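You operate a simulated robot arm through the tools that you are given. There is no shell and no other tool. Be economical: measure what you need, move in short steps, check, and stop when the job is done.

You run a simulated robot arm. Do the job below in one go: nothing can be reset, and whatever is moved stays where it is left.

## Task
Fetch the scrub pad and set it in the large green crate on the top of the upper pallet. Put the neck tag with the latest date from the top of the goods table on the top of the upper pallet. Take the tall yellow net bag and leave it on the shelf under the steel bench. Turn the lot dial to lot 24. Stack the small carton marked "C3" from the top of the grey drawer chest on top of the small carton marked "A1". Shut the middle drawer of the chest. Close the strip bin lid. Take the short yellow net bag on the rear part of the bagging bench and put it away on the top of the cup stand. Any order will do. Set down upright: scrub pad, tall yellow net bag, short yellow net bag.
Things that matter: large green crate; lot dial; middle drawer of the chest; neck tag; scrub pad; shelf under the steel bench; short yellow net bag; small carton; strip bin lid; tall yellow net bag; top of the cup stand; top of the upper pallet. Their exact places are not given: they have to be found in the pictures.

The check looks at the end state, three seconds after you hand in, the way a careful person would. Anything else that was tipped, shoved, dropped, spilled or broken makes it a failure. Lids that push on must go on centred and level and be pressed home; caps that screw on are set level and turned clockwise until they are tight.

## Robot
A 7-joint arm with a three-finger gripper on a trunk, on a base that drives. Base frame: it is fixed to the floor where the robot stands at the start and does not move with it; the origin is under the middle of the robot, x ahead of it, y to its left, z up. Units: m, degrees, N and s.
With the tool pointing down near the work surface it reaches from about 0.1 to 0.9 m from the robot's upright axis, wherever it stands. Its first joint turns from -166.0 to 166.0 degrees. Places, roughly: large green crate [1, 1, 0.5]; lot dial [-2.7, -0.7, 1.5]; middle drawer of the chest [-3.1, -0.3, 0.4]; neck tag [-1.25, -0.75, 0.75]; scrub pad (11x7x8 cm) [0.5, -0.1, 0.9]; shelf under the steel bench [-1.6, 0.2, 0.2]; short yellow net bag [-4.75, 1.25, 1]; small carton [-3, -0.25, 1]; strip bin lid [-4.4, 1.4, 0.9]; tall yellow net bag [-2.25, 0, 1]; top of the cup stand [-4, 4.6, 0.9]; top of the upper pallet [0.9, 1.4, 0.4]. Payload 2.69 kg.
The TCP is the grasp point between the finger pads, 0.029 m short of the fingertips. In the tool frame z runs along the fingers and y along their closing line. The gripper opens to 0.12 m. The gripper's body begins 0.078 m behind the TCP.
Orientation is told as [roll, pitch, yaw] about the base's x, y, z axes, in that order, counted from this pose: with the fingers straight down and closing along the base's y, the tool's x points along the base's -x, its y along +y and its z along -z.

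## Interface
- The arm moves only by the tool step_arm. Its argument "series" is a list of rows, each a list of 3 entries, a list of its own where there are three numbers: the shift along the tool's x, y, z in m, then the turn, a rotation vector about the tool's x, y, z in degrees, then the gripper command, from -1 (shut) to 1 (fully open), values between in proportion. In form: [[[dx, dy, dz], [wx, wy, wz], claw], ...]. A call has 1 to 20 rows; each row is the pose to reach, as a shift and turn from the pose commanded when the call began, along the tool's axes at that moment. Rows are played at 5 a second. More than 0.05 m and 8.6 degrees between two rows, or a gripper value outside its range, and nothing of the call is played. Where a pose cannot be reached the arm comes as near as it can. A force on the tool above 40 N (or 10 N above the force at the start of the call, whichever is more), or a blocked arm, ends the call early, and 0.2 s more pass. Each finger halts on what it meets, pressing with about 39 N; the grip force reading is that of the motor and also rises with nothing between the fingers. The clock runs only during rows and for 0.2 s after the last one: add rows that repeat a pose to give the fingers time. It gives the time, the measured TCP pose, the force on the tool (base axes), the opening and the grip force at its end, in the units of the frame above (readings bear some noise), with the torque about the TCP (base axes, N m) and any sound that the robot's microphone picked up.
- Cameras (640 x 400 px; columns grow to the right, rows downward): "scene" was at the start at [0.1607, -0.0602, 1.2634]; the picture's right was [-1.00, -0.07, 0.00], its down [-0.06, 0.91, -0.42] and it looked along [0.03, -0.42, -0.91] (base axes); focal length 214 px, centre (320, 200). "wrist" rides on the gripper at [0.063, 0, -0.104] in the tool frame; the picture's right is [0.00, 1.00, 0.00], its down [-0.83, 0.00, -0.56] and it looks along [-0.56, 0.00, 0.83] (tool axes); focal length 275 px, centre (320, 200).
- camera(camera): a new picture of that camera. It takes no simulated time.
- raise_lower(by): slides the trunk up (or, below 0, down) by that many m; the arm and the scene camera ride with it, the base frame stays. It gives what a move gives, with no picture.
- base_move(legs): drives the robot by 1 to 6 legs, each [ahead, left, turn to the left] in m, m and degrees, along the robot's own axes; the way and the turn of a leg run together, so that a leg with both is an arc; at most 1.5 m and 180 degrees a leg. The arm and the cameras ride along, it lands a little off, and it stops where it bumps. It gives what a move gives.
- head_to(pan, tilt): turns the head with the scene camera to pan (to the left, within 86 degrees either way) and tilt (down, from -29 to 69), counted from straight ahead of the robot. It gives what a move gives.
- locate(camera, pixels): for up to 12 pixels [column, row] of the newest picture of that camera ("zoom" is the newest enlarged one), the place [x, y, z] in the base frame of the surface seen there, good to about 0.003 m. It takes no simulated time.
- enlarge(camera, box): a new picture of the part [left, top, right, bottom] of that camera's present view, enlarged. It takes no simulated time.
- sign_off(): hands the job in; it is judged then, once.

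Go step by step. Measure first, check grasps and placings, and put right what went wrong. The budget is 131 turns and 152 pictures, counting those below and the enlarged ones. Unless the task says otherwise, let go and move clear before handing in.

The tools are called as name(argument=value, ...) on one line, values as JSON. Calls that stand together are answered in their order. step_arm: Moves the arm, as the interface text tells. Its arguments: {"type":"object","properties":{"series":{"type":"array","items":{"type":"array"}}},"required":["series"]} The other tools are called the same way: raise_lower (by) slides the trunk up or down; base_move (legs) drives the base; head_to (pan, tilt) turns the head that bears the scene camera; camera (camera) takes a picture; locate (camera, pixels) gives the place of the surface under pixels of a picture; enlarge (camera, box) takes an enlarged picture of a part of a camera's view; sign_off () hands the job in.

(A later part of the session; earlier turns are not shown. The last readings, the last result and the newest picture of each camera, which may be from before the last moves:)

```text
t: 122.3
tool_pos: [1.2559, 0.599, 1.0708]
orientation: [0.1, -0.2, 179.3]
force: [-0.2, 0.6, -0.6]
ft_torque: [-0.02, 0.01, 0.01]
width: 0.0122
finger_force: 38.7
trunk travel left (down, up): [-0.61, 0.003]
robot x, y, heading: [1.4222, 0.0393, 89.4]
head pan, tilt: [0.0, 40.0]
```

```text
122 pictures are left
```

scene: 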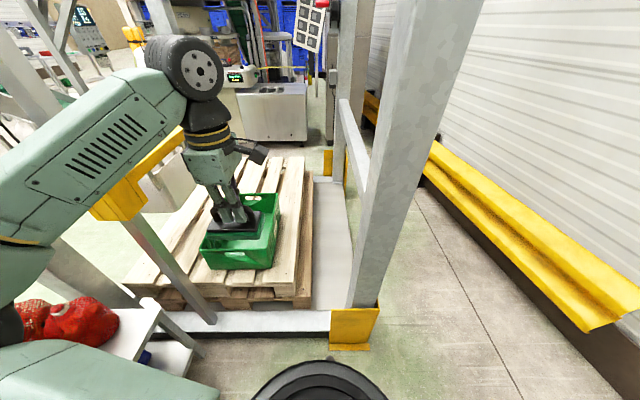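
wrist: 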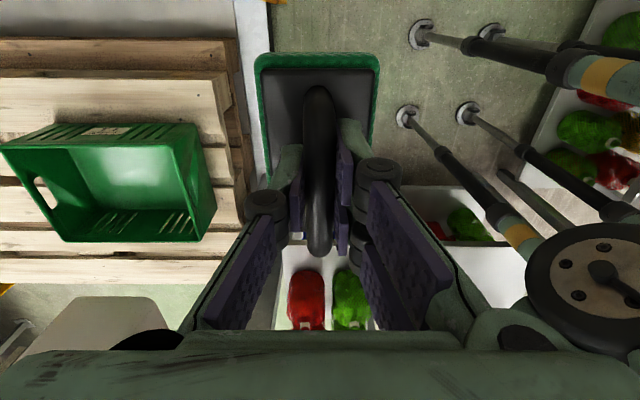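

Elbow is clear of the mast. I drive ahead 0.22 and extend over the crate.

base_move(legs=[[0.22, 0, 0]])

step_arm(series=[[[-0.03, -0.03, 0], [0, 0, 0], -1], [[-0.06, -0.065, 0], [0, 0, 0], -1], [[-0.09, -0.1, 0], [0, 0, 0], -1], [[-0.12, -0.13, 0], [0, 0, 0], -1], [[-0.15, -0.155, 0], [0, 0, 0], -1], [[-0.17, -0.18, 0], [0, 0, 0], -1], [[-0.17, -0.18, 0], [0, 0, 0], -1]])

camera(camera="scene")

camera(camera="wrist")

```text
t: 124.1
tool_pos: [1.2546, 0.826, 1.0716]
orientation: [0.1, -0.2, 179.6]
force: [-0.7, -0.3, -0.3]
ft_torque: [0.01, -0.01, 0.0]
width: 0.0119
finger_force: 39.1
trunk travel left (down, up): [-0.61, 0.003]
robot x, y, heading: [1.4203, 0.2661, 89.7]
head pan, tilt: [0.0, 40.0]
```

```text
t: 125.7
tool_pos: [1.0879, 1.0089, 1.0702]
orientation: [0.0, -0.2, 179.6]
force: [0.0, -0.2, -2.0]
ft_torque: [0.01, 0.01, 0.0]
width: 0.012
finger_force: 39.3
trunk travel left (down, up): [-0.61, 0.003]
robot x, y, heading: [1.4224, 0.2723, 89.5]
head pan, tilt: [0.0, 40.0]
```

```text
121 pictures are left
```

scene: 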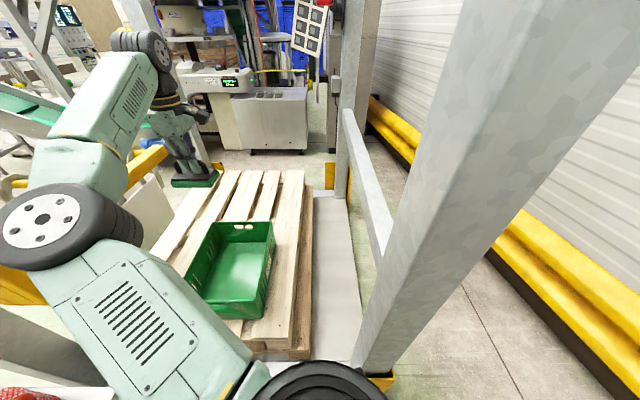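

```text
120 pictures are left
```

wrist: 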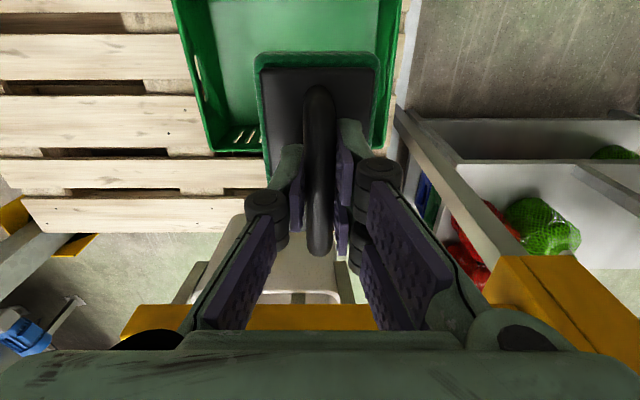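

I check the elbow's and forearm's horizontal clearance to the mast and crossbar before lowering the trunk.

locate(camera="scene", pixels=[[40, 222], [12, 220], [15, 240], [60, 110], [120, 45], [15, 285], [150, 165], [8, 185], [70, 180], [175, 100], [40, 300], [110, 200]])

```text
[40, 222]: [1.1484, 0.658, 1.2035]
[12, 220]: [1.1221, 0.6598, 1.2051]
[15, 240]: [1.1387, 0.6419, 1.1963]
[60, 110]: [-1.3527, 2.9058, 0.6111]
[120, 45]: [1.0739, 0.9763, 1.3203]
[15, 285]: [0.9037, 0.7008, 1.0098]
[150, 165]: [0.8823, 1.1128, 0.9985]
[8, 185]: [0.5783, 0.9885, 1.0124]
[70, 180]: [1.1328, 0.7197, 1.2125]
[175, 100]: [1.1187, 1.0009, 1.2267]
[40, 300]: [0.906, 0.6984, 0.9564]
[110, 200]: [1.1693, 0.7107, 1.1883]
```

Clearances are about 0.18 m. I lower the trunk to bring the pad into the crate.

raise_lower(by=-0.5)

camera(camera="scene")

```text
refused: -0.5 is not a number from -0.4 to 0.4
```

```text
119 pictures are left
```

scene: 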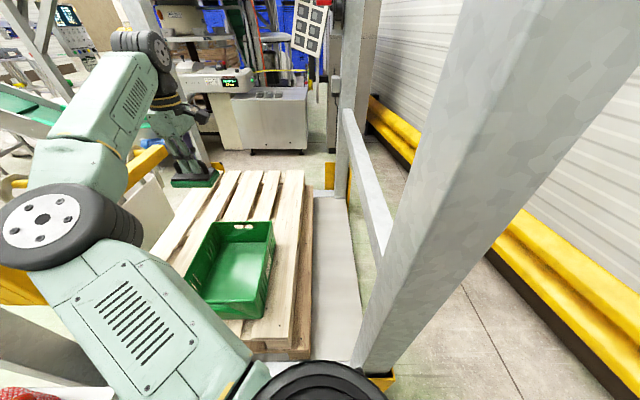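

raise_lower(by=-0.4)

raise_lower(by=-0.12)

camera(camera="scene")

camera(camera="wrist")

```text
t: 129.5
tool_pos: [1.0879, 1.0081, 0.6717]
orientation: [0.0, -0.2, 179.6]
force: [0.2, 0.5, -1.0]
ft_torque: [0.03, 0.05, 0.03]
width: 0.012
finger_force: 39.2
trunk travel left (down, up): [-0.21, 0.403]
robot x, y, heading: [1.4256, 0.2736, 89.7]
head pan, tilt: [0.0, 40.0]
```

```text
t: 131.0
tool_pos: [1.0878, 1.0072, 0.5512]
orientation: [0.0, -0.1, 179.6]
force: [-0.1, -0.3, -0.2]
ft_torque: [0.01, -0.03, -0.01]
width: 0.0122
finger_force: 39.1
trunk travel left (down, up): [-0.09, 0.523]
robot x, y, heading: [1.4245, 0.2733, 89.9]
head pan, tilt: [0.0, 40.0]
```

```text
118 pictures are left
```

scene: 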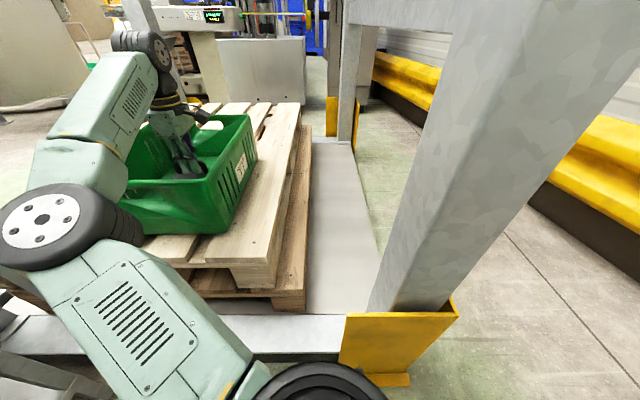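

```text
117 pictures are left
```

wrist: 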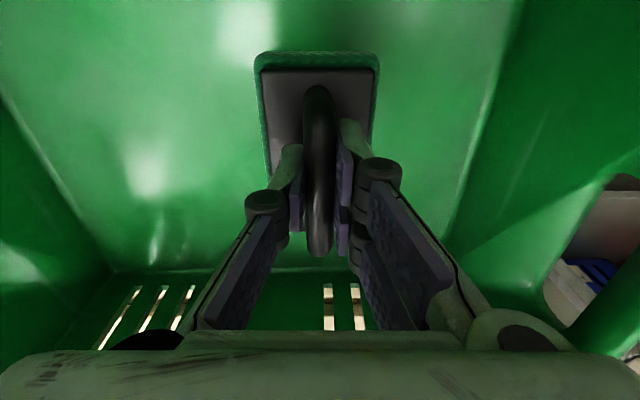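

The pad is inside the crate, about 5 cm above its floor. I lower until contact, then release slowly.

step_arm(series=[[[0, 0, 0.025], [0, 0, 0], -1], [[0, 0, 0.042], [0, 0, 0], -1], [[0, 0, 0.05], [0, 0, 0], -1], [[0, 0, 0.052], [0, 0, 0], -1], [[0, 0, 0.052], [0, 0, 0], -1], [[0, 0, 0.052], [0, 0, 0], -0.5], [[0, 0, 0.052], [0, 0, 0], -0.2], [[0, 0, 0.052], [0, 0, 0], -0.1], [[0, 0, 0.04], [0, 0, 0], -0.1], [[0, 0, 0], [0, 0, 0], -0.1], [[0, 0, -0.04], [0, 0, 0], -0.1]])

camera(camera="wrist")

```text
t: 133.4
tool_pos: [1.0902, 1.0062, 0.5892]
orientation: [0.1, 0.1, 179.7]
force: [-0.2, 0.0, -0.5]
ft_torque: [0.01, -0.04, 0.03]
width: 0.0544
finger_force: 0.1
trunk travel left (down, up): [-0.09, 0.523]
robot x, y, heading: [1.4258, 0.2692, 89.6]
head pan, tilt: [0.0, 40.0]
```

```text
116 pictures are left
```

wrist: 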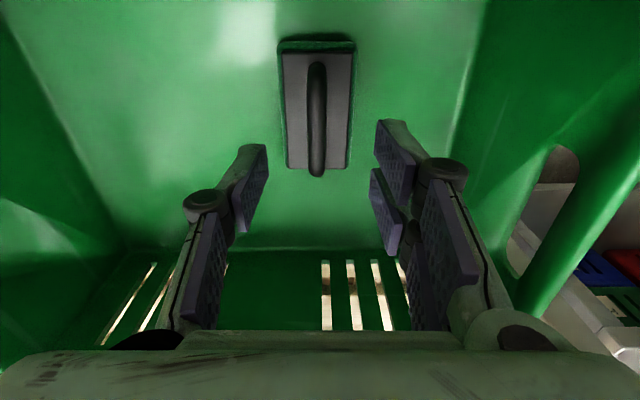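

The pad stands upright in the crate. I raise the trunk, retract along the same way, and drive back out.

raise_lower(by=0.4)

raise_lower(by=0.1)

step_arm(series=[[[0.03, 0.03, 0], [0, 0, 0], -0.1], [[0.06, 0.065, 0], [0, 0, 0], -0.1], [[0.09, 0.1, 0], [0, 0, 0], -0.1], [[0.12, 0.135, 0], [0, 0, 0], -0.1], [[0.15, 0.165, 0], [0, 0, 0], -0.1], [[0.165, 0.18, 0], [0, 0, 0], -0.1], [[0.165, 0.18, 0], [0, 0, 0], -0.1]])

base_move(legs=[[-0.22, 0, 0]])

step_arm(series=[[[0.045, 0.01, 0], [0, 0, 0], -0.1], [[0.09, 0.02, 0], [0, 0, 0], -0.1], [[0.135, 0.03, 0], [0, 0, 0], -0.1], [[0.18, 0.04, 0], [0, 0, 0], -0.1], [[0.225, 0.05, 0], [0, 0, 0], -0.1], [[0.27, 0.06, 0], [0, 0, 0], -0.1], [[0.31, 0.07, 0], [0, 0, 0], -0.1], [[0.31, 0.07, 0], [0, 0, 0], -0.1]])

base_move(legs=[[0, -1.12, 0.4]])

```text
t: 137.2
tool_pos: [1.091, 1.0064, 0.9873]
orientation: [0.1, -0.1, 179.6]
force: [0.2, 0.7, -1.5]
ft_torque: [0.02, 0.02, -0.01]
width: 0.054
finger_force: 0.1
trunk travel left (down, up): [-0.49, 0.123]
robot x, y, heading: [1.4198, 0.2709, 89.7]
head pan, tilt: [0.0, 40.0]
```

```text
t: 138.6
tool_pos: [1.0895, 1.0065, 1.0886]
orientation: [0.1, -0.1, 179.6]
force: [0.1, -0.2, 0.1]
ft_torque: [0.0, -0.03, 0.01]
width: 0.0543
finger_force: 0.0
trunk travel left (down, up): [-0.59, 0.023]
robot x, y, heading: [1.4202, 0.2706, 89.9]
head pan, tilt: [0.0, 40.0]
```

```text
t: 140.2
tool_pos: [1.2559, 0.8236, 1.0883]
orientation: [0.1, -0.1, 179.7]
force: [0.2, -0.1, 0.0]
ft_torque: [-0.02, 0.01, 0.03]
width: 0.0537
finger_force: 0.0
trunk travel left (down, up): [-0.59, 0.023]
robot x, y, heading: [1.4216, 0.2684, 89.6]
head pan, tilt: [0.0, 40.0]
```

```text
t: 141.9
tool_pos: [1.2557, 0.5981, 1.0879]
orientation: [0.0, -0.1, 179.5]
force: [0.2, -0.6, 0.6]
ft_torque: [-0.01, 0.02, -0.01]
width: 0.0541
finger_force: 0.0
trunk travel left (down, up): [-0.59, 0.023]
robot x, y, heading: [1.419, 0.0436, 89.6]
head pan, tilt: [0.0, 40.0]
```

```text
t: 143.7
tool_pos: [1.5635, 0.5274, 1.0897]
orientation: [0.1, -0.1, 179.5]
force: [-0.1, -0.3, 0.9]
ft_torque: [-0.02, 0.0, 0.0]
width: 0.054
finger_force: 0.0
trunk travel left (down, up): [-0.59, 0.023]
robot x, y, heading: [1.424, 0.0458, 89.6]
head pan, tilt: [0.0, 40.0]
```

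```text
t: 152.5
tool_pos: [2.6704, 0.5202, 1.0905]
orientation: [0.0, -0.1, 179.6]
force: [-0.3, 0.3, -0.5]
ft_torque: [0.0, 0.01, -0.03]
width: 0.0538
finger_force: 0.1
trunk travel left (down, up): [-0.59, 0.023]
robot x, y, heading: [2.5285, 0.0403, 89.7]
head pan, tilt: [0.0, 40.0]
```

Through the gap backward, then turn to face -x and drive to x≈0.4 to survey the goods table.

base_move(legs=[[-1.5, 0, 0.3], [0, 0, 90], [1.5, 0, 0], [0.5, 0, 0]])

head_to(pan=0, tilt=25)

camera(camera="scene")

```text
t: 173.5
tool_pos: [0.0252, -1.3362, 1.0907]
orientation: [0.2, -0.1, -89.4]
force: [0.0, 0.6, 0.3]
ft_torque: [-0.02, -0.01, 0.0]
width: 0.0538
finger_force: 0.1
trunk travel left (down, up): [-0.59, 0.023]
robot x, y, heading: [0.5096, -1.473, -179.4]
head pan, tilt: [0.0, 40.0]
```

```text
t: 174.3
tool_pos: [0.0259, -1.335, 1.09]
orientation: [0.1, -0.1, -89.6]
force: [0.1, -0.2, 0.5]
ft_torque: [0.0, -0.01, 0.0]
width: 0.054
finger_force: 0.0
trunk travel left (down, up): [-0.59, 0.023]
robot x, y, heading: [0.5111, -1.4718, -179.6]
head pan, tilt: [0.0, 25.0]
```

```text
115 pictures are left
```

scene: 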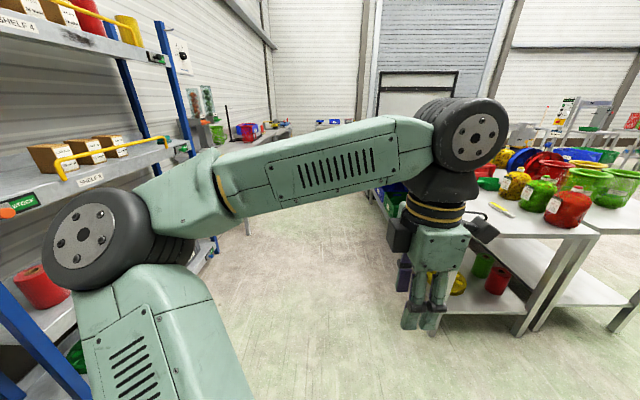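

The goods table lies to the right ((480–590,200–260)). I enlarge it to find tags and measure.

head_to(pan=-30, tilt=25)

camera(camera="scene")

enlarge(camera="scene", box=[220, 130, 460, 280])

```text
t: 175.2
tool_pos: [0.0254, -1.3357, 1.0903]
orientation: [0.0, 0.0, -89.5]
force: [0.9, 0.7, -0.9]
ft_torque: [-0.02, 0.0, 0.02]
width: 0.0539
finger_force: 0.0
trunk travel left (down, up): [-0.59, 0.023]
robot x, y, heading: [0.5087, -1.466, -179.4]
head pan, tilt: [-30.0, 25.0]
```

```text
114 pictures are left
```

scene: 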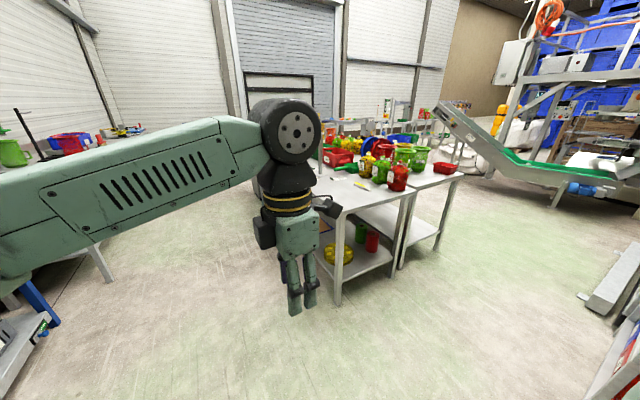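

```text
2.67 times, centred on (340, 205) of scene
```

zoom: 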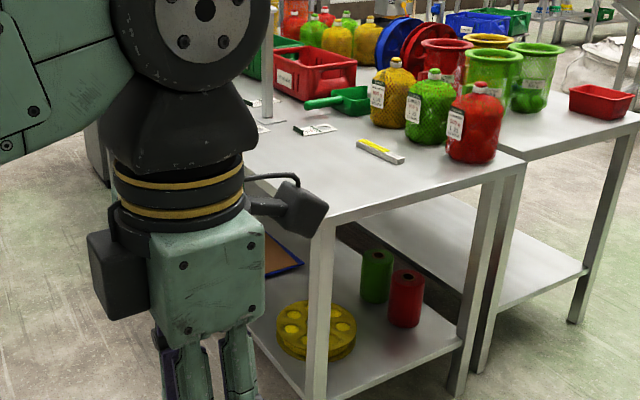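

locate(camera="zoom", pixels=[[325, 218], [520, 165], [315, 130], [265, 122], [255, 105], [380, 152], [630, 115], [505, 185], [300, 40], [350, 100]])

locate(camera="scene", pixels=[[337, 305], [400, 268], [438, 250], [460, 178], [50, 345], [90, 280], [580, 295], [440, 290]])

```text
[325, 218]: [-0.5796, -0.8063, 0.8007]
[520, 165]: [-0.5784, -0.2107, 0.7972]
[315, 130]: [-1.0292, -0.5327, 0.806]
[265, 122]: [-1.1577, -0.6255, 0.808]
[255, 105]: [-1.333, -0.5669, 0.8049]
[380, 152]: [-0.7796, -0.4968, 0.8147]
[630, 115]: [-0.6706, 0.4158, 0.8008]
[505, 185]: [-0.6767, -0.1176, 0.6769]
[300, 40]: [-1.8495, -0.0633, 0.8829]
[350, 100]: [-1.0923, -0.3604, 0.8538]
```

```text
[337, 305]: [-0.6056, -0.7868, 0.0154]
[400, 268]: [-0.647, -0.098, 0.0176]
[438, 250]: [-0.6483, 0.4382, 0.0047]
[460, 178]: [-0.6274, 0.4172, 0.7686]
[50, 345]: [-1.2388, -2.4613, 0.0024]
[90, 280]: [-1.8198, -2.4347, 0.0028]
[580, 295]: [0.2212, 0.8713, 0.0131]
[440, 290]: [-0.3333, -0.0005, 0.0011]
```

Goods table top z≈0.80, y -0.81..-0.2, from x=-0.58 westward; tags near (-1.03,-0.53), (-1.16,-0.63), (-1.33,-0.57). I drive alongside to x≈-1.1 and look.

base_move(legs=[[1.5, 0, -0.6], [0.1, 0, 0]])

head_to(pan=-86, tilt=40)

camera(camera="scene")

```text
t: 183.2
tool_pos: [-1.5317, -1.3069, 1.0899]
orientation: [0.0, -0.1, -91.6]
force: [-0.1, -1.1, 0.5]
ft_torque: [0.05, -0.05, 0.0]
width: 0.054
finger_force: 0.2
trunk travel left (down, up): [-0.59, 0.023]
robot x, y, heading: [-1.0506, -1.4571, 178.6]
head pan, tilt: [-30.0, 25.0]
```

```text
t: 184.5
tool_pos: [-1.5302, -1.3071, 1.0904]
orientation: [0.1, 0.0, -91.6]
force: [-0.2, 0.0, -0.1]
ft_torque: [0.01, 0.0, 0.02]
width: 0.054
finger_force: 0.1
trunk travel left (down, up): [-0.59, 0.023]
robot x, y, heading: [-1.0531, -1.4561, 178.4]
head pan, tilt: [-85.9, 40.0]
```

```text
112 pictures are left
```

scene: 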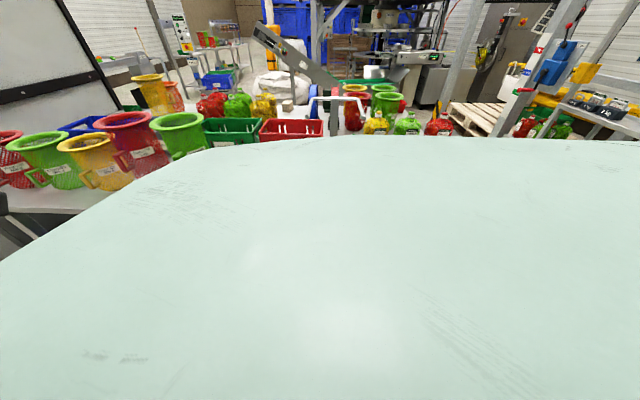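

My own body blocks the view; I turn to face the table.

base_move(legs=[[0, 0, -88.5]])

head_to(pan=0, tilt=45)

camera(camera="scene")

```text
t: 188.8
tool_pos: [-0.912, -0.9756, 1.0897]
orientation: [0.0, -0.1, 179.6]
force: [-0.6, -0.2, -1.0]
ft_torque: [0.0, -0.02, 0.02]
width: 0.054
finger_force: 0.1
trunk travel left (down, up): [-0.59, 0.023]
robot x, y, heading: [-1.0536, -1.4598, 89.6]
head pan, tilt: [-85.9, 40.0]
```

```text
t: 190.4
tool_pos: [-0.9115, -0.9762, 1.0903]
orientation: [0.0, -0.1, 179.6]
force: [-0.4, 0.0, 0.4]
ft_torque: [0.02, 0.02, 0.03]
width: 0.0539
finger_force: 0.1
trunk travel left (down, up): [-0.59, 0.023]
robot x, y, heading: [-1.0541, -1.4565, 89.8]
head pan, tilt: [0.0, 45.0]
```

```text
111 pictures are left
```

scene: 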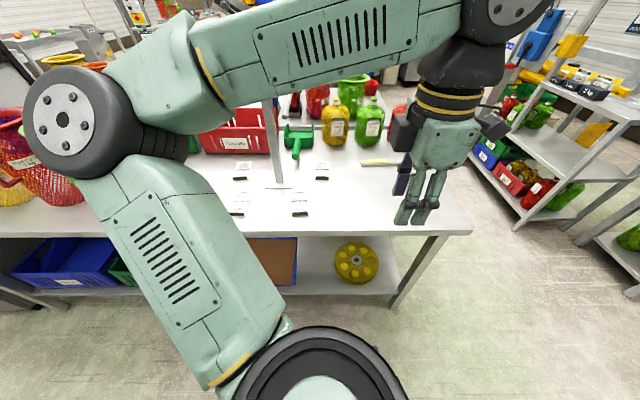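

The tags sit at (237,178),(322,178),(237,210),(299,210). I enlarge to read dates.

enlarge(camera="scene", box=[220, 155, 344, 227])

enlarge(camera="scene", box=[280, 165, 340, 220])

enlarge(camera="scene", box=[218, 165, 262, 220])

```text
5.16 times, centred on (282, 191) of scene
```

zoom: 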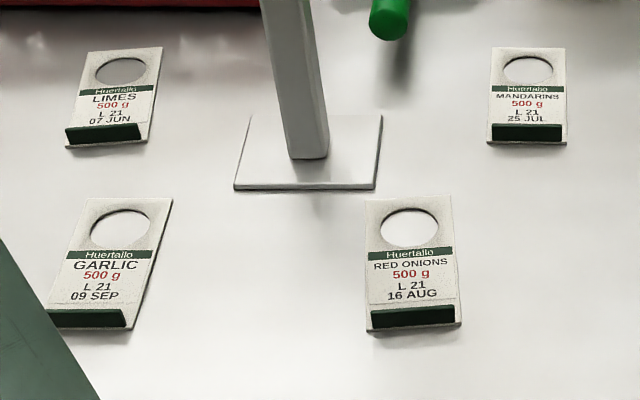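

```text
7.27 times, centred on (310, 192) of scene
```

zoom: 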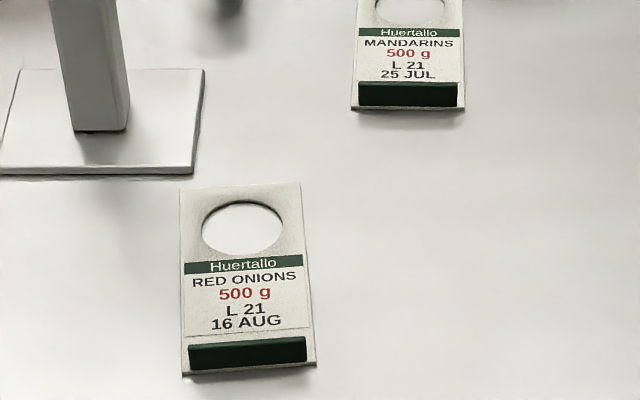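

```text
7.27 times, centred on (240, 192) of scene
```

zoom: 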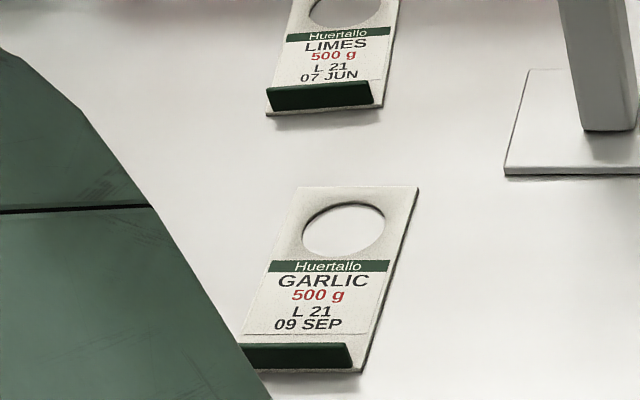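

Latest of these is GARLIC 09 SEP at (237,210). I locate it, and will check for further tags hidden by the arm.

locate(camera="zoom", pixels=[[246, 352], [348, 354], [295, 350], [330, 295], [412, 190], [306, 190], [345, 230], [550, 165], [295, 342], [300, 330]])

```text
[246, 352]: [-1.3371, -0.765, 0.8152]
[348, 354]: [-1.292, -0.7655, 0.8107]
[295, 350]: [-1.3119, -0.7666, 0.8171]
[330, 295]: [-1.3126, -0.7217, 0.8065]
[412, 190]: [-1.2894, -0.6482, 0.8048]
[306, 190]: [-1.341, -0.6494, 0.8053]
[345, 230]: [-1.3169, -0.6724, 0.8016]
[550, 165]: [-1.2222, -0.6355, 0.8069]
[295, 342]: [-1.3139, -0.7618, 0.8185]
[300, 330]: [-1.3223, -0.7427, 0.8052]
```

The tag's green ridge spans x -1.337..-1.290, y≈-0.762, top 0.8185. I swing the arm over it, fingers closing along y.

step_arm(series=[[[-0.045, 0, 0], [0, 0, 0], 0], [[-0.09, 0, 0], [0, 0, 0], 0], [[-0.135, 0, 0], [0, 0, 0], 0], [[-0.18, 0, 0], [0, 0, 0], 0], [[-0.225, -0.01, 0], [0, 0, 0], 0], [[-0.27, -0.02, 0], [0, 0, 0], 0], [[-0.31, -0.045, 0], [0, 0, 0], 0], [[-0.345, -0.08, 0], [0, 0, 0], 0], [[-0.375, -0.12, 0], [0, 0, 0], 0], [[-0.395, -0.16, 0], [0, 0, 0], 0], [[-0.402, -0.19, 0.02], [0, 0, 0], 0], [[-0.402, -0.213, 0.06], [0, 0, 0], 0], [[-0.402, -0.213, 0.1], [0, 0, 0], 0], [[-0.402, -0.213, 0.1], [0, 0, 0], 0]])

camera(camera="wrist")

camera(camera="scene")

```text
t: 193.1
tool_pos: [-1.3135, -0.7591, 1.0199]
orientation: [-1.0, 0.1, 179.6]
force: [-0.1, -3.8, 7.3]
ft_torque: [0.41, -0.4, -0.2]
width: 0.06
finger_force: 0.0
trunk travel left (down, up): [-0.59, 0.023]
robot x, y, heading: [-1.0491, -1.4583, 89.5]
head pan, tilt: [0.0, 45.0]
stopped in row 13: the force on the tool passed its limit at 79 N (the readings are from after the stop); the commanded pose is now the measured one
```

```text
107 pictures are left
```

wrist: 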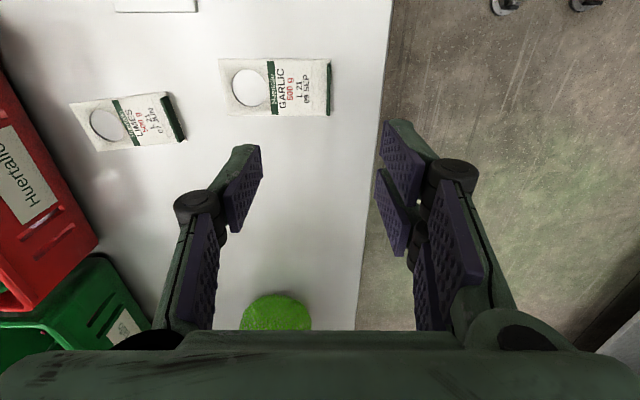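

```text
106 pictures are left
```

scene: 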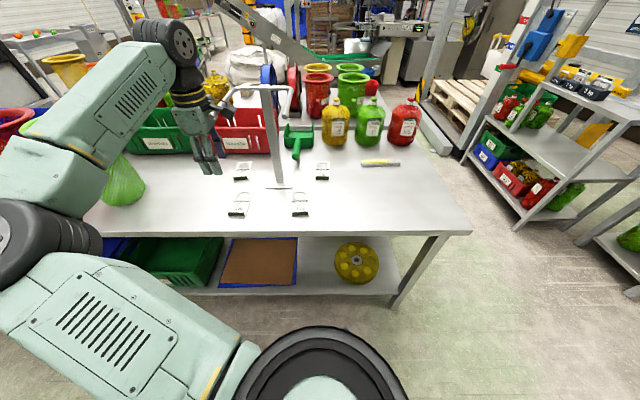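

The wrist camera met the T-stand's curved arm (around (250,90)). I back off straight up and check the stand.

step_arm(series=[[[0, 0, -0.02], [0, 0, 0], 0], [[0, 0, -0.06], [0, 0, 0], 0], [[0, 0, -0.06], [0, 0, 0], 0]])

enlarge(camera="scene", box=[160, 60, 340, 220])

locate(camera="scene", pixels=[[278, 180], [272, 110], [250, 88], [287, 88], [293, 105], [237, 95], [270, 88], [278, 188], [262, 92]])

```text
t: 193.9
tool_pos: [-1.3151, -0.758, 1.0796]
orientation: [-1.0, 0.1, 179.8]
force: [-0.2, 0.2, 0.2]
ft_torque: [-0.02, 0.01, 0.01]
width: 0.0601
finger_force: 0.1
trunk travel left (down, up): [-0.59, 0.023]
robot x, y, heading: [-1.0504, -1.4571, 89.6]
head pan, tilt: [0.0, 45.0]
```

```text
2.50 times, centred on (250, 140) of scene
```

zoom: 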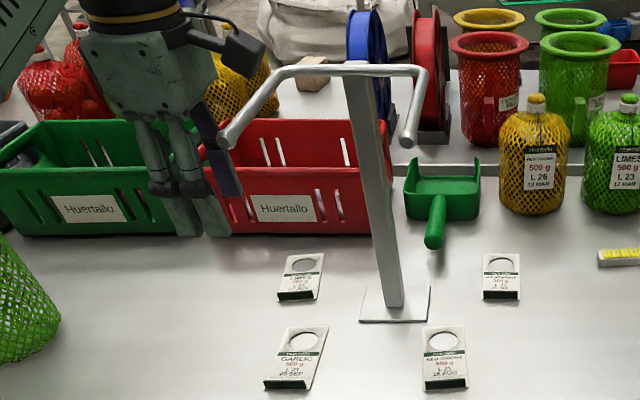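

```text
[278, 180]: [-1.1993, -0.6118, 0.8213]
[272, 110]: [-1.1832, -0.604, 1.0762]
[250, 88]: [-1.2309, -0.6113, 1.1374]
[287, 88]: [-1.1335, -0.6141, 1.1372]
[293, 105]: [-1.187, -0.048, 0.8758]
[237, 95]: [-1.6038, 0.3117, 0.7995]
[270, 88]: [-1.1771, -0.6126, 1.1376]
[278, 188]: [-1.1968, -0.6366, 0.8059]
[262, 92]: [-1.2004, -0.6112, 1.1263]
```

The stand's base plate is still at the same pixels, so it was not moved. I locate its arm end, then rotate the gripper 180° (camera via south to the west side).

locate(camera="zoom", pixels=[[222, 142], [232, 125], [250, 100], [268, 78], [410, 140], [415, 110]])

step_arm(series=[[[0, 0, 0], [0, 0, 8], 0], [[0, 0, 0], [0, 0, 16], 0], [[0, 0, 0], [0, 0, 24], 0], [[0, 0, 0], [0, 0, 32], 0], [[0, 0, 0], [0, 0, 40], 0], [[0, 0, 0], [0, 0, 48], 0], [[0, 0, 0], [0, 0, 56], 0], [[0, 0, 0], [0, 0, 64], 0], [[0, 0, 0], [0, 0, 72], 0], [[0, 0, 0], [0, 0, 80], 0], [[0, 0, 0], [0, 0, 88], 0], [[0, 0, 0], [0, 0, 96], 0], [[0, 0, 0], [0, 0, 104], 0], [[0, 0, 0], [0, 0, 112], 0], [[0, 0, 0], [0, 0, 120], 0], [[0, 0, 0], [0, 0, 128], 0], [[0, 0, 0], [0, 0, 136], 0], [[0, 0, 0], [0, 0, 144], 0], [[0, 0, 0], [0, 0, 152], 0], [[0, 0, 0], [0, 0, 160], 0]])

camera(camera="wrist")

```text
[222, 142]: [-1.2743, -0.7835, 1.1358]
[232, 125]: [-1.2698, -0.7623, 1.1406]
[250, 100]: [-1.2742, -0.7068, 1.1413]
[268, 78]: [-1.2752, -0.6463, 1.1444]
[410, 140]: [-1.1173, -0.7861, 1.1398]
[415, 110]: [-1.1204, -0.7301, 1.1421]
```

```text
t: 196.4
tool_pos: [-1.3208, -0.7585, 1.0758]
orientation: [0.0, -0.9, 89.5]
force: [-13.9, 4.4, -7.2]
ft_torque: [-0.15, -0.47, 0.24]
width: 0.0531
finger_force: 0.1
out of reach, approached as far as the arm can: row 12
trunk travel left (down, up): [-0.59, 0.023]
robot x, y, heading: [-1.0542, -1.4546, 89.5]
head pan, tilt: [0.0, 45.0]
stopped in row 12: the force on the tool passed its limit at 42 N (the readings are from after the stop); the commanded pose is now the measured one
```

```text
104 pictures are left
```

wrist: 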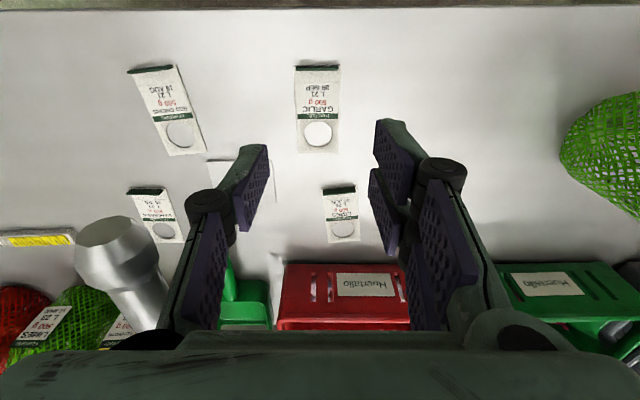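

The stand's rod runs at x=-1.274, z=1.14, y -0.62..-0.785 and touches the gripper body. I back off to the west, then check stand and the green bag's place.

step_arm(series=[[[0, 0.01, 0], [0, 0, 0], 0], [[0, 0.04, 0], [0, 0, 0], 0], [[0.04, 0.05, -0.01], [0, 0, 0], 0], [[0.085, 0.05, -0.03], [0, 0, 0], 0], [[0.13, 0.05, -0.03], [0, 0, 0], 0], [[0.13, 0.05, -0.03], [0, 0, 0], 0]])

camera(camera="scene")

locate(camera="scene", pixels=[[278, 188], [265, 190], [293, 190], [125, 200], [140, 185], [125, 160], [250, 88], [287, 88], [240, 208]])

```text
t: 197.8
tool_pos: [-1.3637, -0.8874, 1.1036]
orientation: [0.1, -1.2, 89.1]
force: [0.9, -0.3, 0.2]
ft_torque: [-0.01, -0.02, 0.0]
width: 0.0603
finger_force: 0.1
out of reach, approached as far as the arm can: row 2, 3, 4, 5, 6
trunk travel left (down, up): [-0.59, 0.023]
robot x, y, heading: [-1.053, -1.4548, 89.7]
head pan, tilt: [0.0, 45.0]
```

```text
103 pictures are left
```

scene: 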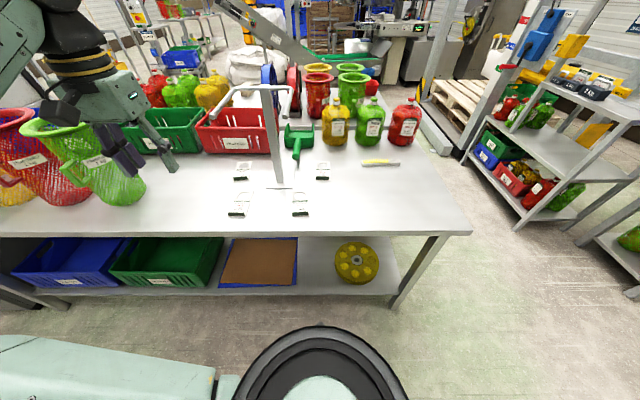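

```text
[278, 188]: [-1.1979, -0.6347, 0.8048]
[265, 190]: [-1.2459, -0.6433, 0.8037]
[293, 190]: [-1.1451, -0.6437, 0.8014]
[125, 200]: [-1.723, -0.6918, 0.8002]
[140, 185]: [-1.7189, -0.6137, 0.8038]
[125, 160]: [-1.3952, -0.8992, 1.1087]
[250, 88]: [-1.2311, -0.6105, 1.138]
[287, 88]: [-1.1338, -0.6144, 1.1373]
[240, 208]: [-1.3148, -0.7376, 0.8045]
```

Stand and tags are unmoved; yaw 90 hits a wrist limit. I return to yaw 180 and will lean the gripper 25° west, so its body passes clear of the rod.

step_arm(series=[[[0, 0, 0], [0, 0, -8], 0], [[0, 0, 0], [0, 0, -16], 0], [[0, 0, 0], [0, 0, -24], 0], [[0, 0, 0], [0, 0, -32], 0], [[0, 0, 0], [0, 0, -40], 0], [[0, 0, 0], [0, 0, -48], 0], [[0, 0, 0], [0, 0, -56], 0], [[0, 0, 0], [0, 0, -64], 0], [[0, 0, 0], [0, 0, -72], 0], [[0, 0, 0], [0, 0, -80], 0], [[0, 0, 0], [0, 0, -88], 0], [[0, 0, 0], [0, 0, -91], 0], [[0, 0, 0], [0, 0, -91], 0]])

step_arm(series=[[[0, 0, 0], [0, 5, 0], 0], [[0, 0, 0], [0, 10, 0], 0], [[0, 0, 0], [0, 15, 0], 0], [[0, 0, 0], [0, 20, 0], 0], [[0, 0, 0], [0, 25, 0], 0], [[0, 0, 0], [0, 25, 0], 0]])

```text
t: 200.7
tool_pos: [-1.3614, -0.8897, 1.1039]
orientation: [-1.0, 0.0, 180.0]
force: [0.6, 0.1, -0.1]
ft_torque: [0.01, -0.01, 0.0]
width: 0.06
finger_force: 0.0
trunk travel left (down, up): [-0.59, 0.023]
robot x, y, heading: [-1.0488, -1.4567, 89.8]
head pan, tilt: [0.0, 45.0]
```

```text
t: 202.1
tool_pos: [-1.3625, -0.8875, 1.104]
orientation: [-1.2, 25.0, 179.4]
force: [-0.8, 0.3, 0.0]
ft_torque: [0.0, 0.01, -0.02]
width: 0.0602
finger_force: 0.0
trunk travel left (down, up): [-0.59, 0.023]
robot x, y, heading: [-1.0521, -1.4615, 89.6]
head pan, tilt: [0.0, 45.0]
```

Lean is right (25°). I descend south of the tag, then move in over it.

step_arm(series=[[[-0.02, 0, 0.033], [0, 0, 0], 0], [[-0.041, 0, 0.066], [0, 0, 0], 0], [[-0.061, 0, 0.1], [0, 0, 0], 0], [[-0.081, 0, 0.132], [0, 0, 0], 0], [[-0.081, -0.045, 0.132], [0, 0, 0], 0], [[-0.081, -0.09, 0.132], [0, 0, 0], 0], [[-0.081, -0.1255, 0.132], [-0.6, 0, 0.5], 0], [[-0.081, -0.1255, 0.132], [-1.2, 0, 0.5], 0]])

camera(camera="wrist")

locate(camera="wrist", pixels=[[320, 200], [320, 100], [320, 130], [320, 60]])

```text
t: 203.8
tool_pos: [-1.3792, -0.7622, 0.9524]
orientation: [-0.3, 24.9, 179.0]
force: [-0.6, -0.4, 0.2]
ft_torque: [0.0, -0.02, 0.01]
width: 0.0599
finger_force: 0.0
trunk travel left (down, up): [-0.59, 0.023]
robot x, y, heading: [-1.0509, -1.4576, 89.7]
head pan, tilt: [0.0, 45.0]
```

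```text
102 pictures are left
```

wrist: 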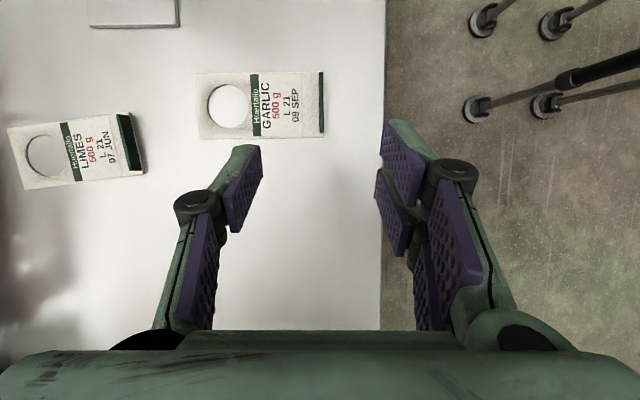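

```text
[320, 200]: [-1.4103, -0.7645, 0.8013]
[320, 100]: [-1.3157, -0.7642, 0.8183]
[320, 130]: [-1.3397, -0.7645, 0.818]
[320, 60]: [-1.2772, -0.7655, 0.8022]
```

The ridge lies centred at y=-0.764, z 0.818. I advance along the finger axis and close on the ridge.

step_arm(series=[[[0, 0.002, 0.045], [0, 0, 0], -0.3], [[0, 0.002, 0.09], [0, 0, 0], -0.4], [[-0.001, 0.002, 0.115], [0, 0, 0], -0.4], [[-0.001, 0.002, 0.127], [0, 0, 0], -0.4], [[-0.001, 0.002, 0.127], [0, 0, 0], -0.7], [[-0.001, 0.002, 0.127], [0, 0, 0], -1], [[-0.001, 0.002, 0.127], [0, 0, 0], -1], [[-0.001, 0.002, 0.127], [0, 0, 0], -1], [[-0.001, 0.002, 0.127], [0, 0, 0], -1]])

camera(camera="wrist")

```text
t: 205.8
tool_pos: [-1.3289, -0.7647, 0.8368]
orientation: [-0.2, 24.9, 178.9]
force: [-1.1, -0.3, 0.1]
ft_torque: [0.04, 0.0, 0.0]
width: 0.0059
finger_force: 32.3
trunk travel left (down, up): [-0.59, 0.023]
robot x, y, heading: [-1.0519, -1.4582, 89.9]
head pan, tilt: [0.0, 45.0]
```

```text
101 pictures are left
```

wrist: 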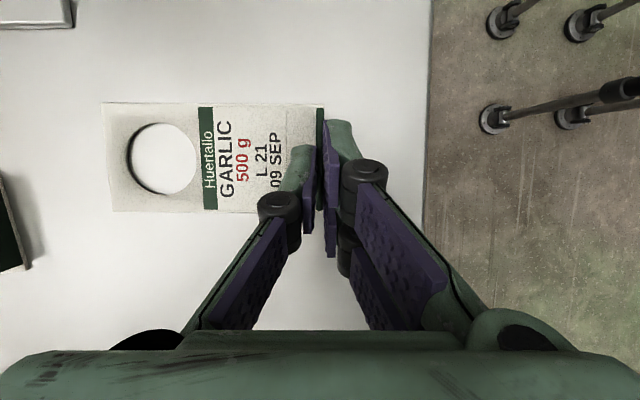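

Ridge is gripped (width 5.9 mm). I lift out along the same path and to the south, clear of the stand.

step_arm(series=[[[0, 0, -0.03], [0, 0, 0], -1], [[0, 0, -0.07], [0, 0, 0], -1], [[0, 0, -0.11], [0, 0, 0], -1], [[0, 0, -0.127], [0, 0, 0], -1], [[0, 0.045, -0.127], [0, 0, 0], -1], [[0, 0.09, -0.127], [0, 0, 0], -1], [[0, 0.135, -0.127], [0, 0, 0], -1], [[0.03, 0.16, -0.15], [0, 0, 0], -1], [[0.05, 0.16, -0.19], [0, 0, 0], -1], [[0.075, 0.16, -0.23], [0, 0, 0], -1], [[0.085, 0.16, -0.245], [0, 0, 0], -1]])

camera(camera="wrist")

camera(camera="scene")

```text
t: 208.2
tool_pos: [-1.3581, -0.9242, 1.0963]
orientation: [-0.1, 25.0, 178.9]
force: [-0.3, 0.9, -0.8]
ft_torque: [0.01, 0.01, 0.01]
width: 0.0059
finger_force: 31.9
trunk travel left (down, up): [-0.59, 0.023]
robot x, y, heading: [-1.0508, -1.4595, 89.8]
head pan, tilt: [0.0, 45.0]
```

```text
100 pictures are left
```

wrist: 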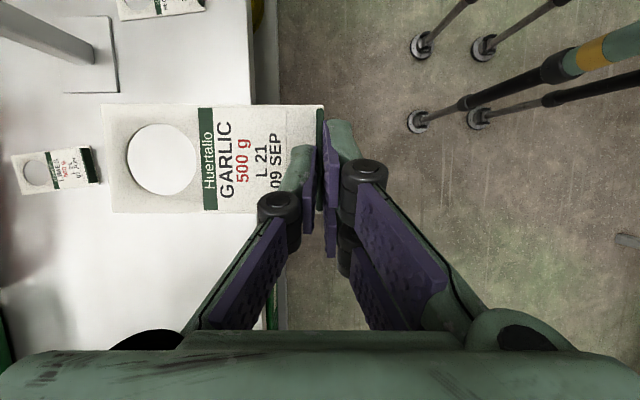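

```text
99 pictures are left
```

scene: 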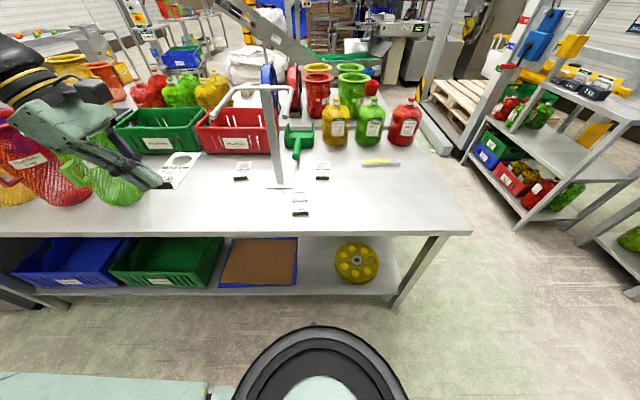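

Tag held securely. I centre the arm ahead of the robot, then drive round to the front of the pallet.

step_arm(series=[[[0, 0.045, 0], [0, 0, 0], -1], [[0.01, 0.085, 0.005], [0, 0, 0], -1], [[0.045, 0.09, 0.021], [0, 0, 0], -1], [[0.09, 0.09, 0.042], [0, 0, 0], -1], [[0.135, 0.09, 0.063], [0, 0, 0], -1], [[0.18, 0.09, 0.084], [0, 0, 0], -1], [[0.225, 0.09, 0.105], [0, 0, 0], -1], [[0.27, 0.09, 0.126], [0, 0, 0], -1], [[0.27, 0.09, 0.126], [0, 0, 0], -1]])

base_move(legs=[[0, -0.85, 0], [1.5, 0, 0], [1.4, 0, 0], [0, 0, -90]])

head_to(pan=-10, tilt=40)

camera(camera="scene")

```text
t: 210.2
tool_pos: [-1.0655, -1.015, 1.0965]
orientation: [-0.2, 25.1, 178.9]
force: [0.9, -0.4, -0.8]
ft_torque: [-0.03, -0.01, -0.01]
width: 0.006
finger_force: 31.8
trunk travel left (down, up): [-0.59, 0.023]
robot x, y, heading: [-1.0524, -1.4564, 89.9]
head pan, tilt: [0.0, 45.0]
```

```text
t: 234.8
tool_pos: [0.1389, 1.4074, 1.0956]
orientation: [-0.3, 24.9, 87.9]
force: [0.8, 0.3, 0.3]
ft_torque: [-0.03, 0.01, 0.01]
width: 0.0061
finger_force: 31.6
trunk travel left (down, up): [-0.59, 0.023]
robot x, y, heading: [-0.3043, 1.3994, -1.0]
head pan, tilt: [0.0, 45.0]
```

```text
t: 235.5
tool_pos: [0.1389, 1.4086, 1.0963]
orientation: [-0.2, 24.9, 88.0]
force: [0.0, -0.5, 0.7]
ft_torque: [0.02, -0.04, -0.01]
width: 0.006
finger_force: 31.4
trunk travel left (down, up): [-0.59, 0.023]
robot x, y, heading: [-0.3019, 1.4007, -1.2]
head pan, tilt: [-10.0, 40.0]
```

```text
98 pictures are left
```

scene: 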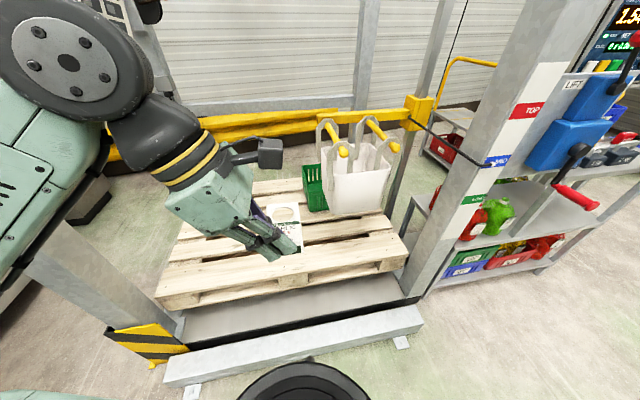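

I drive in to the foot bar, extend over the pallet's free left part, and lower.

base_move(legs=[[0.22, 0.1, 1]])

step_arm(series=[[[0, -0.045, 0], [0, 0, 0], -1], [[0, -0.09, 0], [0, 0, 0], -1], [[0, -0.135, 0], [0, 0, 0], -1], [[0, -0.18, 0], [0, 0, 0], -1], [[0, -0.22, 0], [0, 0, 0], -1], [[0, -0.25, 0], [0, 0, 0], -1], [[0, -0.25, 0], [0, 0, 0], -1]])

raise_lower(by=-0.4)

camera(camera="scene")

camera(camera="wrist")

```text
t: 237.2
tool_pos: [0.3559, 1.5189, 1.096]
orientation: [-0.3, 25.0, 89.3]
force: [-0.3, -0.1, 0.0]
ft_torque: [-0.04, 0.06, 0.01]
width: 0.0062
finger_force: 31.7
trunk travel left (down, up): [-0.59, 0.023]
robot x, y, heading: [-0.0908, 1.5045, 0.1]
head pan, tilt: [-10.0, 40.0]
```

```text
t: 238.8
tool_pos: [0.606, 1.5137, 1.0974]
orientation: [-0.2, 25.0, 89.3]
force: [0.6, 0.7, 0.6]
ft_torque: [0.0, 0.03, -0.01]
width: 0.0061
finger_force: 31.5
trunk travel left (down, up): [-0.59, 0.023]
robot x, y, heading: [-0.085, 1.4987, 0.2]
head pan, tilt: [-10.0, 40.0]
```

```text
t: 242.7
tool_pos: [0.6052, 1.5144, 0.6955]
orientation: [-0.1, 24.9, 89.2]
force: [0.5, -0.6, 0.7]
ft_torque: [0.05, 0.01, 0.01]
width: 0.006
finger_force: 31.1
trunk travel left (down, up): [-0.19, 0.423]
robot x, y, heading: [-0.0861, 1.502, 0.3]
head pan, tilt: [-10.0, 40.0]
```

```text
97 pictures are left
```

scene: 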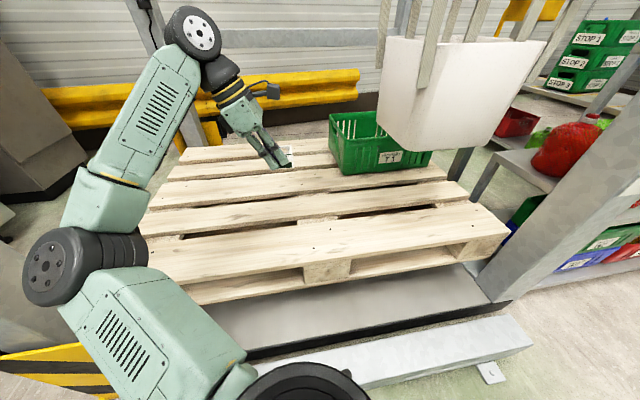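

```text
96 pictures are left
```

wrist: 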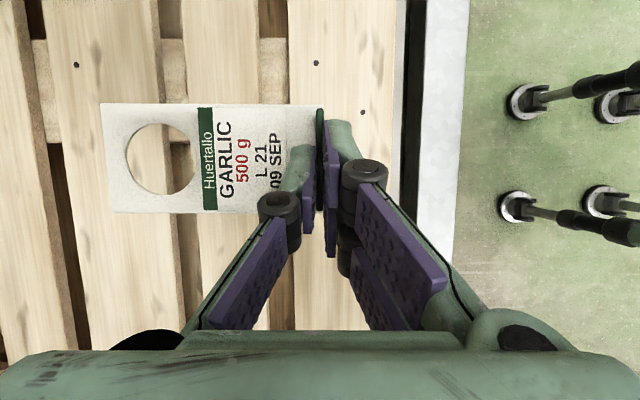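

The tag hovers over the first slats. I lower to just above and check heights by locate.

raise_lower(by=-0.188)

camera(camera="wrist")

locate(camera="wrist", pixels=[[360, 60], [225, 250], [290, 80], [290, 120], [250, 210], [150, 120], [380, 250]])

```text
t: 244.9
tool_pos: [0.604, 1.5123, 0.5904]
orientation: [-0.8, 24.7, 89.0]
force: [0.7, 0.3, 0.6]
ft_torque: [0.04, -0.01, -0.01]
width: 0.0064
finger_force: 31.8
trunk travel left (down, up): [-0.078, 0.535]
robot x, y, heading: [-0.0887, 1.5019, 0.2]
head pan, tilt: [-10.0, 40.0]
stopped: the arm was blocked; the commanded pose is now the measured one
```

```text
95 pictures are left
```

wrist: 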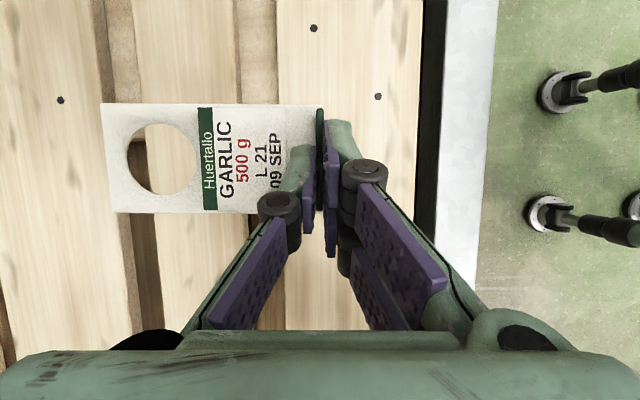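

```text
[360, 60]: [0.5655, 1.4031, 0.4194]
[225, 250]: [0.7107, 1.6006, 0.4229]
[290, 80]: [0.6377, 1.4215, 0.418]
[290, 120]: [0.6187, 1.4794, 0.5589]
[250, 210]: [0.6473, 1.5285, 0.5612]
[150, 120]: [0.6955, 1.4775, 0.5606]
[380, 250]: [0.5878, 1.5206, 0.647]
```

The trunk stopped at TCP z 0.59; the elbow probably met something. I look.

camera(camera="scene")

locate(camera="scene", pixels=[[55, 270], [130, 260], [80, 340], [120, 340], [25, 270], [100, 305], [180, 290]])

```text
94 pictures are left
```

scene: 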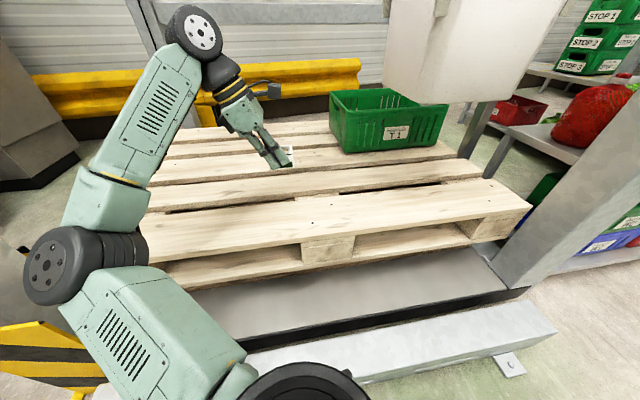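

```text
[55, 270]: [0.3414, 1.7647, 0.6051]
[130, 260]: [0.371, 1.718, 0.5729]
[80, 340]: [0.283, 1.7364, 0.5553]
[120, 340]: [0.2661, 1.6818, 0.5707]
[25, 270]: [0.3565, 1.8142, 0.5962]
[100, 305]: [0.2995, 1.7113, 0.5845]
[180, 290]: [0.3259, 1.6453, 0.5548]
```

The elbow is low (bottom ≈0.46) near the pallet edge. I raise the trunk 0.12 and lower the hand with the arm instead.

raise_lower(by=0.12)

step_arm(series=[[[-0.017, 0, 0.036], [0, 0, 0], -1], [[-0.034, 0, 0.072], [0, 0, 0], -1], [[-0.051, 0, 0.108], [0, 0, 0], -1], [[-0.068, 0, 0.144], [0, 0, 0], -1], [[-0.085, 0, 0.18], [0, 0, 0], -1], [[-0.085, 0, 0.18], [0, 0, 0], -1]])

camera(camera="scene")

```text
t: 246.4
tool_pos: [0.6041, 1.5123, 0.7053]
orientation: [-0.3, 24.8, 89.0]
force: [0.0, -0.5, 0.1]
ft_torque: [0.01, -0.01, 0.01]
width: 0.0061
finger_force: 31.8
trunk travel left (down, up): [-0.198, 0.415]
robot x, y, heading: [-0.0868, 1.5018, 0.4]
head pan, tilt: [-10.0, 40.0]
```

```text
t: 247.8
tool_pos: [0.6062, 1.5123, 0.5082]
orientation: [-0.3, 24.8, 89.1]
force: [0.2, -0.1, -0.1]
ft_torque: [-0.04, 0.04, 0.03]
width: 0.006
finger_force: 32.0
trunk travel left (down, up): [-0.198, 0.415]
robot x, y, heading: [-0.0881, 1.5014, 0.3]
head pan, tilt: [-10.0, 40.0]
```

```text
93 pictures are left
```

scene: 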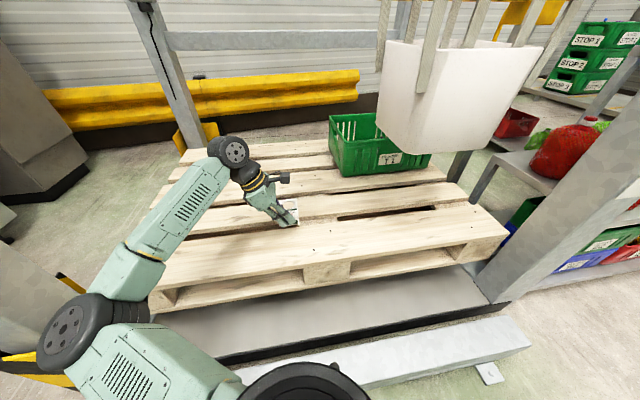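

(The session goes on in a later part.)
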